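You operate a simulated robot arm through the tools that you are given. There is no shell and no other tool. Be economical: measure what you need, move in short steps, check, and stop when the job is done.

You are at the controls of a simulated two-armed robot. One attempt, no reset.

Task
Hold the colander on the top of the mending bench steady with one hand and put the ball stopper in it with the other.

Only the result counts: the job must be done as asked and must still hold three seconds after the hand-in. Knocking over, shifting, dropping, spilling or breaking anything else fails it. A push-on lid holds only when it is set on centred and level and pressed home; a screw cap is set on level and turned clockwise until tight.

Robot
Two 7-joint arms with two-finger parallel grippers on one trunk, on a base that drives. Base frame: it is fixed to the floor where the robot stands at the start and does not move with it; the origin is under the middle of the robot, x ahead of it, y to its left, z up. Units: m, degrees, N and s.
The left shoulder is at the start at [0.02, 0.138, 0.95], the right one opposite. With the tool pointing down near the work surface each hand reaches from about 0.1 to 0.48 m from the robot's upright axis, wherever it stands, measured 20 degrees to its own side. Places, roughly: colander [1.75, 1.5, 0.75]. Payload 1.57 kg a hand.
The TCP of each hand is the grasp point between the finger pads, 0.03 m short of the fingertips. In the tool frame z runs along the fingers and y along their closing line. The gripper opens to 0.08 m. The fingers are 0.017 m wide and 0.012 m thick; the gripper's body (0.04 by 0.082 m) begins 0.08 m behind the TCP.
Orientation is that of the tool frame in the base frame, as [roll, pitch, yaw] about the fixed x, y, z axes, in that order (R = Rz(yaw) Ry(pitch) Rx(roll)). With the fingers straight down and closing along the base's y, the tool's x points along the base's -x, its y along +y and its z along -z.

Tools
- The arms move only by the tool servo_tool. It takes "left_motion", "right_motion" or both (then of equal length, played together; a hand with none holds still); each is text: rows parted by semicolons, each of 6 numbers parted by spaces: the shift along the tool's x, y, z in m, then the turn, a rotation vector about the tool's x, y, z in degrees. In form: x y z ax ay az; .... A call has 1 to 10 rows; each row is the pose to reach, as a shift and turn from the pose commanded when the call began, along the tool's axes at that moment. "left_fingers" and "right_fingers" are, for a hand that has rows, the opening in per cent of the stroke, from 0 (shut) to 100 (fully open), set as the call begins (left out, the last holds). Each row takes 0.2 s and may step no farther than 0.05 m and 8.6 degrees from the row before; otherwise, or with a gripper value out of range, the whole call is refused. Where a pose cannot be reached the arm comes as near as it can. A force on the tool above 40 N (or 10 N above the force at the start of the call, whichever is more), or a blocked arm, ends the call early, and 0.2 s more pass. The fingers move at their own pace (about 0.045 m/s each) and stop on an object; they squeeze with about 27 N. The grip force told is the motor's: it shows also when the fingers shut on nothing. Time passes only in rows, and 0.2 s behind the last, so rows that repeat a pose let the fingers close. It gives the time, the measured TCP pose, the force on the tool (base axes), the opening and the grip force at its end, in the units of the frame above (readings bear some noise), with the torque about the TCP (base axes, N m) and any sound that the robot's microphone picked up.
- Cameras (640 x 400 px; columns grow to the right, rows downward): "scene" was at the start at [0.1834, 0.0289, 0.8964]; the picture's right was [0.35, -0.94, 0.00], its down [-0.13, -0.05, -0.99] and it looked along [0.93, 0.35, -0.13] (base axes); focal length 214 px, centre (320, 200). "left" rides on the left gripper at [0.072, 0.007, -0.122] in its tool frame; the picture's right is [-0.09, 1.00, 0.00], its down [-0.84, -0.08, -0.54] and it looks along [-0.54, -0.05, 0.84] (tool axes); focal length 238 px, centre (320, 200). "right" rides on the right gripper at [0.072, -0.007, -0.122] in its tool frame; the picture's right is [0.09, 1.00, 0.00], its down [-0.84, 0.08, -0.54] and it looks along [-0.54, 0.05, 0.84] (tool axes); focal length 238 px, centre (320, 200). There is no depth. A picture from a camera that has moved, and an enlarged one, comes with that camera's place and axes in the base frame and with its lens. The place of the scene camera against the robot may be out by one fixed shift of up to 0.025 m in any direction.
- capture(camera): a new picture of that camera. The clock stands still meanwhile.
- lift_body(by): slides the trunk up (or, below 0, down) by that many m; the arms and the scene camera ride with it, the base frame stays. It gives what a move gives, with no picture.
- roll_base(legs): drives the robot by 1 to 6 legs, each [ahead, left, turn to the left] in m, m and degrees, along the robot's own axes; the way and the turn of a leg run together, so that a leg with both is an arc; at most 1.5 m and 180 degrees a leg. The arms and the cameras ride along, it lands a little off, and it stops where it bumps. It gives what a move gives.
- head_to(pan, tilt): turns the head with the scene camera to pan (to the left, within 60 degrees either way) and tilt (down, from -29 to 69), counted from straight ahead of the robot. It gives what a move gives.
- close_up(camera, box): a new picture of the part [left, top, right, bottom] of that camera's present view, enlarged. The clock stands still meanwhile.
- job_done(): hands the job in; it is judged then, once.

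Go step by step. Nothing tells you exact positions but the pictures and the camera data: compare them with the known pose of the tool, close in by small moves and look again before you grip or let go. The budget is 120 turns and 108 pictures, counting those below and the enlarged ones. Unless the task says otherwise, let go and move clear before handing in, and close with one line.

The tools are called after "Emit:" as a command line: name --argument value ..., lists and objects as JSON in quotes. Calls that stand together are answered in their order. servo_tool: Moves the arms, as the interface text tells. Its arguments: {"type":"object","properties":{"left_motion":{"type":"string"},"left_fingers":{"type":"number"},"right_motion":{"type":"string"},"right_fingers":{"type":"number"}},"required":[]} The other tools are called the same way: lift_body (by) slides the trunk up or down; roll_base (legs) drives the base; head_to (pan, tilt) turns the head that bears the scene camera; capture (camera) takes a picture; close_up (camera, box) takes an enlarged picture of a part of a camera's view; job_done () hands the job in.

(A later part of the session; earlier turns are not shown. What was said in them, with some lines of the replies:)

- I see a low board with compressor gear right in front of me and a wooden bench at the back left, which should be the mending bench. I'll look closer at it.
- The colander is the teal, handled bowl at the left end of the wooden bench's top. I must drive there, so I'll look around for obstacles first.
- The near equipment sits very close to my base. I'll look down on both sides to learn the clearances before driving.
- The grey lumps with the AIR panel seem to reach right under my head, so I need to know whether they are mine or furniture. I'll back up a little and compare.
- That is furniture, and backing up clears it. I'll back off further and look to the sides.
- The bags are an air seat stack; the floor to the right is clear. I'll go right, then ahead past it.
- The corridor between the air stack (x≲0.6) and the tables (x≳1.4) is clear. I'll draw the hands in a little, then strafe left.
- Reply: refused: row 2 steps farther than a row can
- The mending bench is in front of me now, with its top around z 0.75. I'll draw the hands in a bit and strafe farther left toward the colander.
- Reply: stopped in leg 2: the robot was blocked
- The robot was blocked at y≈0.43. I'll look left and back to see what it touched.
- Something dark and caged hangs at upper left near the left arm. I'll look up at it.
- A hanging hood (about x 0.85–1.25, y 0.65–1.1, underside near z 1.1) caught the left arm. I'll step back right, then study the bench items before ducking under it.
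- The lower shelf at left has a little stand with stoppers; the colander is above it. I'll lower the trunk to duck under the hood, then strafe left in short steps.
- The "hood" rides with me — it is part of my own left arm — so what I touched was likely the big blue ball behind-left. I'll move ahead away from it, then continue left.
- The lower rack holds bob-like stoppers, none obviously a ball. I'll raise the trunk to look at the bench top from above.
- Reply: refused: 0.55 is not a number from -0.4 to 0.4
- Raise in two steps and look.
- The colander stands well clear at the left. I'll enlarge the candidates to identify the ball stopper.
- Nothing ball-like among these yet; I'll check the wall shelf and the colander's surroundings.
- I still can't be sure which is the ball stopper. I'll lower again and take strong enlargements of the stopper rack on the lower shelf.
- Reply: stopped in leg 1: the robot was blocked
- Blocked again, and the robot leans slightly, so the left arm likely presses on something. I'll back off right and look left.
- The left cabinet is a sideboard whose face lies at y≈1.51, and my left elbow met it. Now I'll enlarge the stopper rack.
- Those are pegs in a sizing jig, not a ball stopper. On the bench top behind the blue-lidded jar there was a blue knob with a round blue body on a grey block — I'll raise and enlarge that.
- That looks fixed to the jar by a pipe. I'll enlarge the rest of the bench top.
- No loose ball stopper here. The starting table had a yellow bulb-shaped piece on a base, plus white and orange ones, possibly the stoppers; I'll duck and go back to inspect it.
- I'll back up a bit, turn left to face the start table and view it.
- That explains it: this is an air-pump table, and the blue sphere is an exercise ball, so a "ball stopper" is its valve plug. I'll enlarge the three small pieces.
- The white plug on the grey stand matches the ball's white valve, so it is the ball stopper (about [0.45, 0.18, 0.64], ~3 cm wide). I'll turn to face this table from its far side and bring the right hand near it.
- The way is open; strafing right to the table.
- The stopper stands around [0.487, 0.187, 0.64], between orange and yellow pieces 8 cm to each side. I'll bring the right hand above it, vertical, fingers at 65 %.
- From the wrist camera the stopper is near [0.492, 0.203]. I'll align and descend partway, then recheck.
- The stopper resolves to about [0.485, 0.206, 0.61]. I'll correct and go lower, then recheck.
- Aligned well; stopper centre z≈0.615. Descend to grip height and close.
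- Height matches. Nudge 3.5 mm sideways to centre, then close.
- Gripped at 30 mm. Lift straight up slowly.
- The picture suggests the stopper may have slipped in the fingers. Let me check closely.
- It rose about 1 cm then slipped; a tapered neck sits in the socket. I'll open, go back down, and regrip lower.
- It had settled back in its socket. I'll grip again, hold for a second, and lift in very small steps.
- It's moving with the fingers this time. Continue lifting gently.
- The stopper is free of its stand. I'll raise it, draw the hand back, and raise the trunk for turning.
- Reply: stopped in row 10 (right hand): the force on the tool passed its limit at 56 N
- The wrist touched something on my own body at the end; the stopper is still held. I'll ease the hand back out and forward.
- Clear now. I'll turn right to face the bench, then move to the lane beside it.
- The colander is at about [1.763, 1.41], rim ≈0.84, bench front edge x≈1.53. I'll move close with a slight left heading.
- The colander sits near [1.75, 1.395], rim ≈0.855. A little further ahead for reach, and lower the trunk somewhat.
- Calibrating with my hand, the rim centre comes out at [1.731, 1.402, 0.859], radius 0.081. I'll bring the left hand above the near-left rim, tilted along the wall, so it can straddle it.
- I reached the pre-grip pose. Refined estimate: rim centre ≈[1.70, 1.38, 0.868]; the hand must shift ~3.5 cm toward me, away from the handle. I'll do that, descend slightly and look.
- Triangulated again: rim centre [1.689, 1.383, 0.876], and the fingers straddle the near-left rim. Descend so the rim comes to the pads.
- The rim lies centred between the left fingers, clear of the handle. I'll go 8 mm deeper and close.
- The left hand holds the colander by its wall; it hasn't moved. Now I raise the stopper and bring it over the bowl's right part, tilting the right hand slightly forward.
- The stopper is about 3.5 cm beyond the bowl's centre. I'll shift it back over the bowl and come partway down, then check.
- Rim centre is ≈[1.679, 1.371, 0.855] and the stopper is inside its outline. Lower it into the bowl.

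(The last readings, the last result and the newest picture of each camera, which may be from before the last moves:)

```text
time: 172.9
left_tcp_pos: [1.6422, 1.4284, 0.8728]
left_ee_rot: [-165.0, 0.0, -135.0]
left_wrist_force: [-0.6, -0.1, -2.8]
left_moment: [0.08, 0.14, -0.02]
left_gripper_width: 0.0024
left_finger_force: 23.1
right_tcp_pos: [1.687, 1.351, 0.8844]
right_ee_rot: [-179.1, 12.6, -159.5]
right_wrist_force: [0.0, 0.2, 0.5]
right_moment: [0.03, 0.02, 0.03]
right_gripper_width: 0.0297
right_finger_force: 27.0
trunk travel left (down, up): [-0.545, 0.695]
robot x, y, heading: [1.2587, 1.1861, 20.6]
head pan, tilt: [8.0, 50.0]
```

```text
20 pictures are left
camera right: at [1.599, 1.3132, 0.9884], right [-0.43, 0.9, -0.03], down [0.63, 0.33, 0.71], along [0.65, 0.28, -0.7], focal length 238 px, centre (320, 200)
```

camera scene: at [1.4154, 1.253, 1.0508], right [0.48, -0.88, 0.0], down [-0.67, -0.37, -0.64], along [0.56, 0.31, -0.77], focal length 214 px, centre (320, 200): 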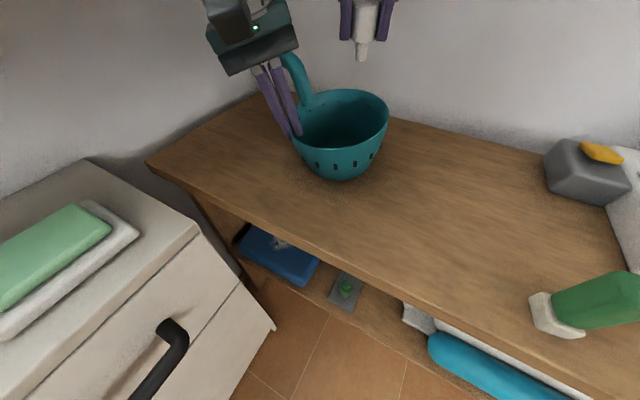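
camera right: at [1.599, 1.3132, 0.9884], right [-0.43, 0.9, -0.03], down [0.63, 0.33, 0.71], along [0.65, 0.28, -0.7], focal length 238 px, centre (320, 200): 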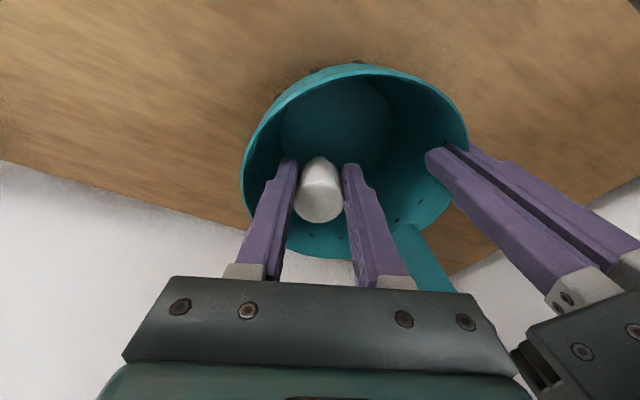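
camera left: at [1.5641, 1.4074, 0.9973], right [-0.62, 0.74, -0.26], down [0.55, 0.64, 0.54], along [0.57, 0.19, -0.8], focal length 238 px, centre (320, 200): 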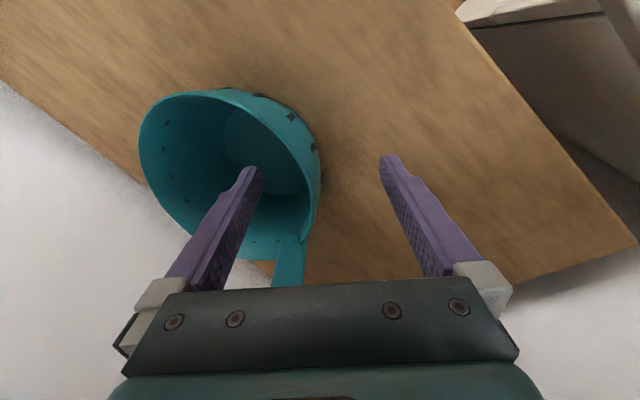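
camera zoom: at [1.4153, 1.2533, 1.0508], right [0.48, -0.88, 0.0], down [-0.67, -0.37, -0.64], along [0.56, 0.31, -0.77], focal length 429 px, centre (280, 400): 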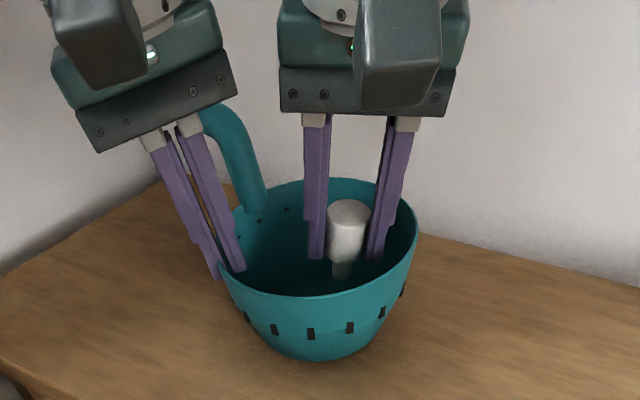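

Inside the bowl. A bit lower still, then release gently.

Emit:
servo_tool --right_motion "0.003 0.003 0.012 0 0 0; 0.0065 0.005 0.027 0 0 0; 0.0065 0.005 0.027 0 0 0"

Emit:
servo_tool --right_motion "0 0 0 0 0 0; 0 0 0 0 0 0; 0 0 0 0 0 0" --right_fingers 52

Emit:
capture --camera "right"

```text
time: 173.7
left_tcp_pos: [1.6437, 1.4304, 0.8736]
left_ee_rot: [-165.1, -0.1, -135.0]
left_wrist_force: [-0.2, 0.0, -3.0]
left_moment: [0.08, 0.14, -0.01]
left_gripper_width: 0.0022
left_finger_force: 23.5
right_tcp_pos: [1.6841, 1.3551, 0.8562]
right_ee_rot: [-179.3, 12.5, -159.4]
right_wrist_force: [0.0, 0.8, -0.5]
right_moment: [-0.04, 0.03, 0.01]
right_gripper_width: 0.0295
right_finger_force: 27.3
trunk travel left (down, up): [-0.545, 0.695]
robot x, y, heading: [1.2558, 1.1874, 20.5]
head pan, tilt: [8.0, 50.0]
```

```text
time: 174.5
left_tcp_pos: [1.6411, 1.4286, 0.8737]
left_ee_rot: [-165.0, 0.1, -135.0]
left_wrist_force: [-0.2, 0.4, -2.0]
left_moment: [0.07, 0.11, -0.02]
left_gripper_width: 0.0025
left_finger_force: 24.0
right_tcp_pos: [1.6832, 1.3569, 0.8554]
right_ee_rot: [-179.2, 12.5, -159.5]
right_wrist_force: [0.3, -0.5, 0.2]
right_moment: [0.01, -0.02, -0.01]
right_gripper_width: 0.0417
right_finger_force: 0.0
trunk travel left (down, up): [-0.545, 0.695]
robot x, y, heading: [1.262, 1.1846, 20.4]
head pan, tilt: [8.0, 50.0]
```

```text
19 pictures are left
camera right: at [1.5969, 1.3187, 0.9606], right [-0.43, 0.9, -0.03], down [0.63, 0.33, 0.71], along [0.65, 0.28, -0.7], focal length 238 px, centre (320, 200)
```

right: 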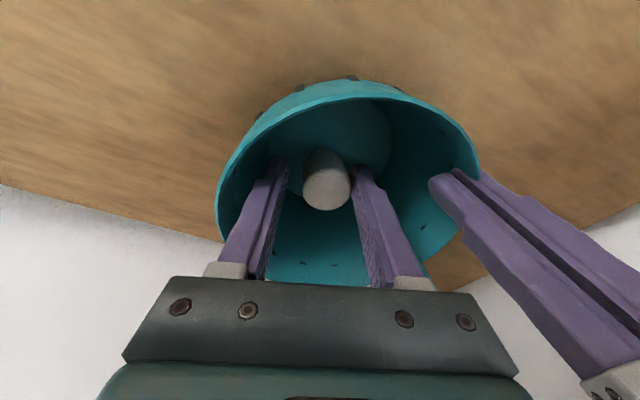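

Released; the stopper is down in the bowl. Raise the right hand straight out and look.

Emit:
servo_tool --right_motion "-0.0065 0 -0.029 0 0 0; -0.013 0 -0.058 0 0 0; -0.02 0 -0.088 0 0 0; -0.026 0 -0.117 0 0 0; -0.01 -0.035 -0.125 0 0 0; 0.01 -0.07 -0.13 0 0 0; 0.04 -0.1 -0.13 0 0 0; 0.04 -0.1 -0.13 0 0 0"

Emit:
close_up --camera "scene" --box '[220, 40, 460, 200]'

Emit:
capture --camera "left"

```text
time: 176.3
left_tcp_pos: [1.6432, 1.429, 0.8737]
left_ee_rot: [-165.0, 0.0, -135.0]
left_wrist_force: [-0.2, 0.0, -2.1]
left_moment: [0.05, 0.13, 0.04]
left_gripper_width: 0.0025
left_finger_force: 23.8
right_tcp_pos: [1.658, 1.2403, 0.974]
right_ee_rot: [-179.2, 12.5, -159.5]
right_wrist_force: [0.0, 0.1, 0.1]
right_moment: [-0.01, -0.01, 0.01]
right_gripper_width: 0.0415
right_finger_force: 0.0
trunk travel left (down, up): [-0.545, 0.695]
robot x, y, heading: [1.2587, 1.1822, 20.4]
head pan, tilt: [8.0, 50.0]
```

```text
2.50 times, centred on (340, 120) of scene
camera zoom: at [1.4153, 1.2534, 1.0509], right [0.48, -0.88, 0.0], down [-0.67, -0.37, -0.64], along [0.56, 0.31, -0.77], focal length 536 px, centre (270, 400)
```

zoom: 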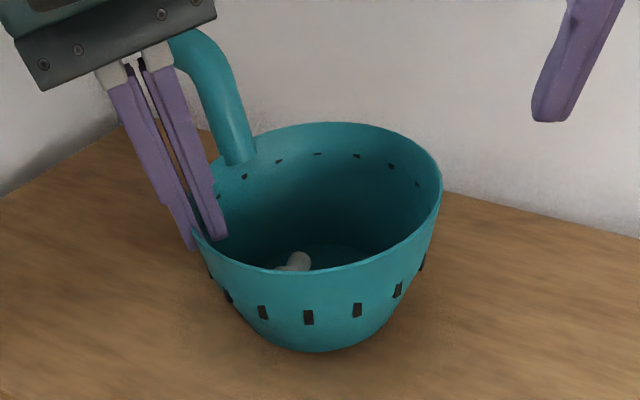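

```text
17 pictures are left
camera left: at [1.5655, 1.4057, 0.9898], right [-0.62, 0.74, -0.26], down [0.55, 0.64, 0.54], along [0.57, 0.19, -0.8], focal length 238 px, centre (320, 200)
```

left: 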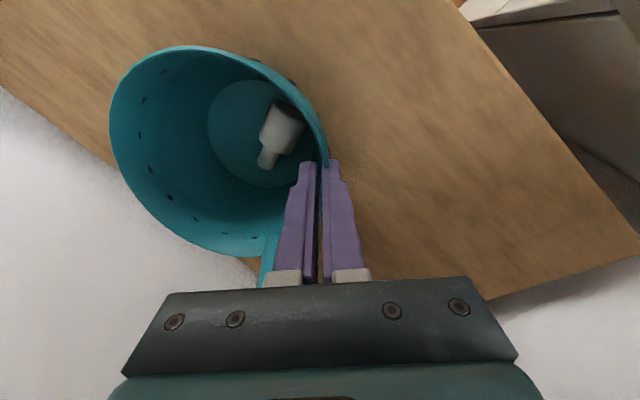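

The stopper lies in the colander. The left hand still carries a little of its weight, so I'll lower it gently a few millimetres before opening.

Emit:
servo_tool --left_motion "0 0 0.002 0 0 0; 0 0 0.004 0 0 0; 0 0 0.004 0 0 0"

```text
time: 177.1
left_tcp_pos: [1.6449, 1.4292, 0.8716]
left_ee_rot: [-164.9, 0.3, -135.0]
left_wrist_force: [-5.1, 3.8, 20.9]
left_moment: [-0.25, 0.1, -0.08]
left_gripper_width: 0.0025
left_finger_force: 23.8
right_tcp_pos: [1.6577, 1.2404, 0.975]
right_ee_rot: [-179.3, 12.6, -159.6]
right_wrist_force: [0.0, 0.3, 0.0]
right_moment: [-0.01, 0.04, 0.02]
right_gripper_width: 0.0416
right_finger_force: 0.0
trunk travel left (down, up): [-0.545, 0.695]
robot x, y, heading: [1.2591, 1.1844, 20.5]
head pan, tilt: [8.0, 50.0]
```

It bears firmly on the bench now. Ease back 3 mm, then open the left hand slowly partway.

Emit:
servo_tool --left_motion "0 0 -0.003 0 0 0; 0 0 -0.003 0 0 0"

Emit:
servo_tool --left_motion "0 0 0 0 0 0; 0 0 0 0 0 0; 0 0 0 0 0 0; 0 0 0 0 0 0" --left_fingers 60

Emit:
capture --camera "left"

```text
time: 177.7
left_tcp_pos: [1.6422, 1.4302, 0.8709]
left_ee_rot: [-165.1, -0.1, -135.0]
left_wrist_force: [1.5, 0.0, 0.6]
left_moment: [0.0, -0.05, 0.05]
left_gripper_width: 0.0023
left_finger_force: 24.2
right_tcp_pos: [1.6581, 1.2406, 0.9754]
right_ee_rot: [-179.2, 12.5, -159.6]
right_wrist_force: [-0.3, 0.5, 0.0]
right_moment: [0.01, -0.02, 0.0]
right_gripper_width: 0.0415
right_finger_force: 0.1
trunk travel left (down, up): [-0.545, 0.695]
robot x, y, heading: [1.2577, 1.1858, 20.4]
head pan, tilt: [8.0, 50.0]
```

```text
time: 178.7
left_tcp_pos: [1.6432, 1.4294, 0.8729]
left_ee_rot: [-165.0, 0.0, -135.0]
left_wrist_force: [0.1, 0.1, 0.4]
left_moment: [-0.02, -0.02, -0.01]
left_gripper_width: 0.0479
left_finger_force: 0.1
right_tcp_pos: [1.6579, 1.2397, 0.9747]
right_ee_rot: [-179.2, 12.4, -159.4]
right_wrist_force: [0.4, -0.1, 0.4]
right_moment: [0.01, 0.0, 0.02]
right_gripper_width: 0.0417
right_finger_force: 0.1
trunk travel left (down, up): [-0.545, 0.695]
robot x, y, heading: [1.2549, 1.1882, 20.6]
head pan, tilt: [8.0, 50.0]
```

```text
16 pictures are left
camera left: at [1.5655, 1.4058, 0.9894], right [-0.62, 0.74, -0.26], down [0.55, 0.64, 0.54], along [0.57, 0.19, -0.8], focal length 238 px, centre (320, 200)
```

left: 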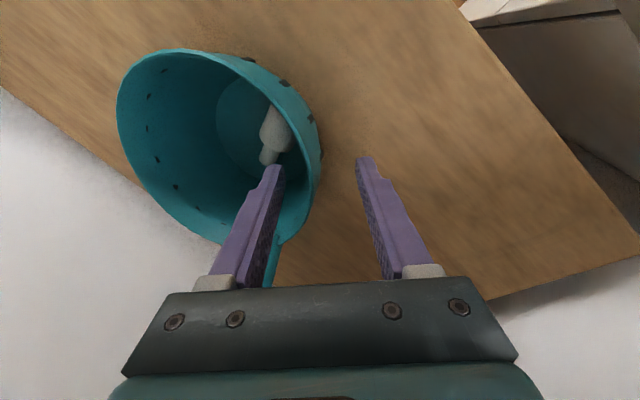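

Free of the wall on both sides. Withdraw the left hand along its own axis and inspect.

Emit:
servo_tool --left_motion "0 0 -0.02 0 0 0; 0 0 -0.045 0 0 0; 0 0 -0.075 0 0 0; 0 0 -0.105 0 0 0; 0.02 0 -0.125 0 0 0; 0.02 0 -0.125 0 0 0"

Emit:
close_up --camera "scene" --box '[220, 40, 460, 200]'

Emit:
capture --camera "left"

```text
time: 180.1
left_tcp_pos: [1.6051, 1.4395, 0.9944]
left_ee_rot: [-165.0, -0.1, -135.0]
left_wrist_force: [-0.1, 0.2, 0.7]
left_moment: [-0.01, 0.02, -0.02]
left_gripper_width: 0.0481
left_finger_force: 0.1
right_tcp_pos: [1.6575, 1.2399, 0.9743]
right_ee_rot: [-179.3, 12.5, -159.4]
right_wrist_force: [-0.1, 0.0, 0.4]
right_moment: [0.0, -0.01, -0.02]
right_gripper_width: 0.0416
right_finger_force: 0.1
trunk travel left (down, up): [-0.545, 0.695]
robot x, y, heading: [1.26, 1.1842, 20.5]
head pan, tilt: [8.0, 50.0]
```

```text
2.50 times, centred on (340, 120) of scene
camera zoom: at [1.4155, 1.2533, 1.0509], right [0.48, -0.88, 0.0], down [-0.67, -0.37, -0.64], along [0.56, 0.31, -0.77], focal length 536 px, centre (270, 400)
```

zoom: 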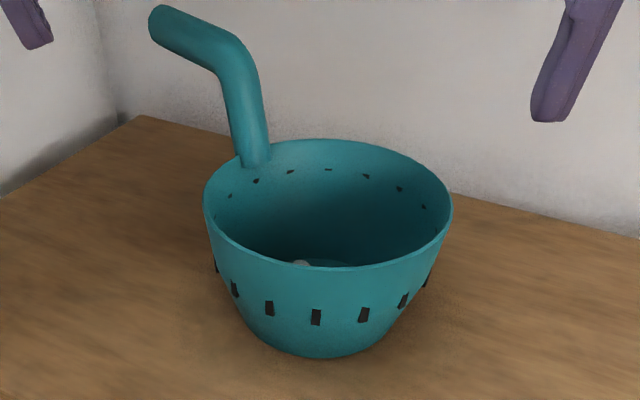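

```text
14 pictures are left
camera left: at [1.5283, 1.4145, 1.1116], right [-0.62, 0.74, -0.26], down [0.55, 0.64, 0.54], along [0.57, 0.19, -0.8], focal length 238 px, centre (320, 200)
```

left: 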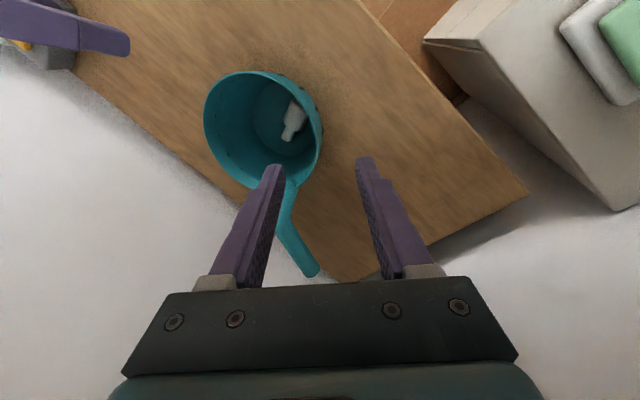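

The colander stands level on the bench with the stopper inside, and both hands are clear. Handing in.

Emit:
job_done

```text
The job is handed in.
```

The white ball stopper is in the colander on the mending bench: I held the colander with the left hand, set the stopper in with the right, then let go and moved both hands clear. I took the white plug on the pump table to be the ball stopper because it matches the exercise ball's valve. While driving, the robot was blocked twice on its left side, the first time probably against the exercise ball and the second against the sideboard. I saw nothing knocked over or dropped, but I didn't check whether either of them shifted.
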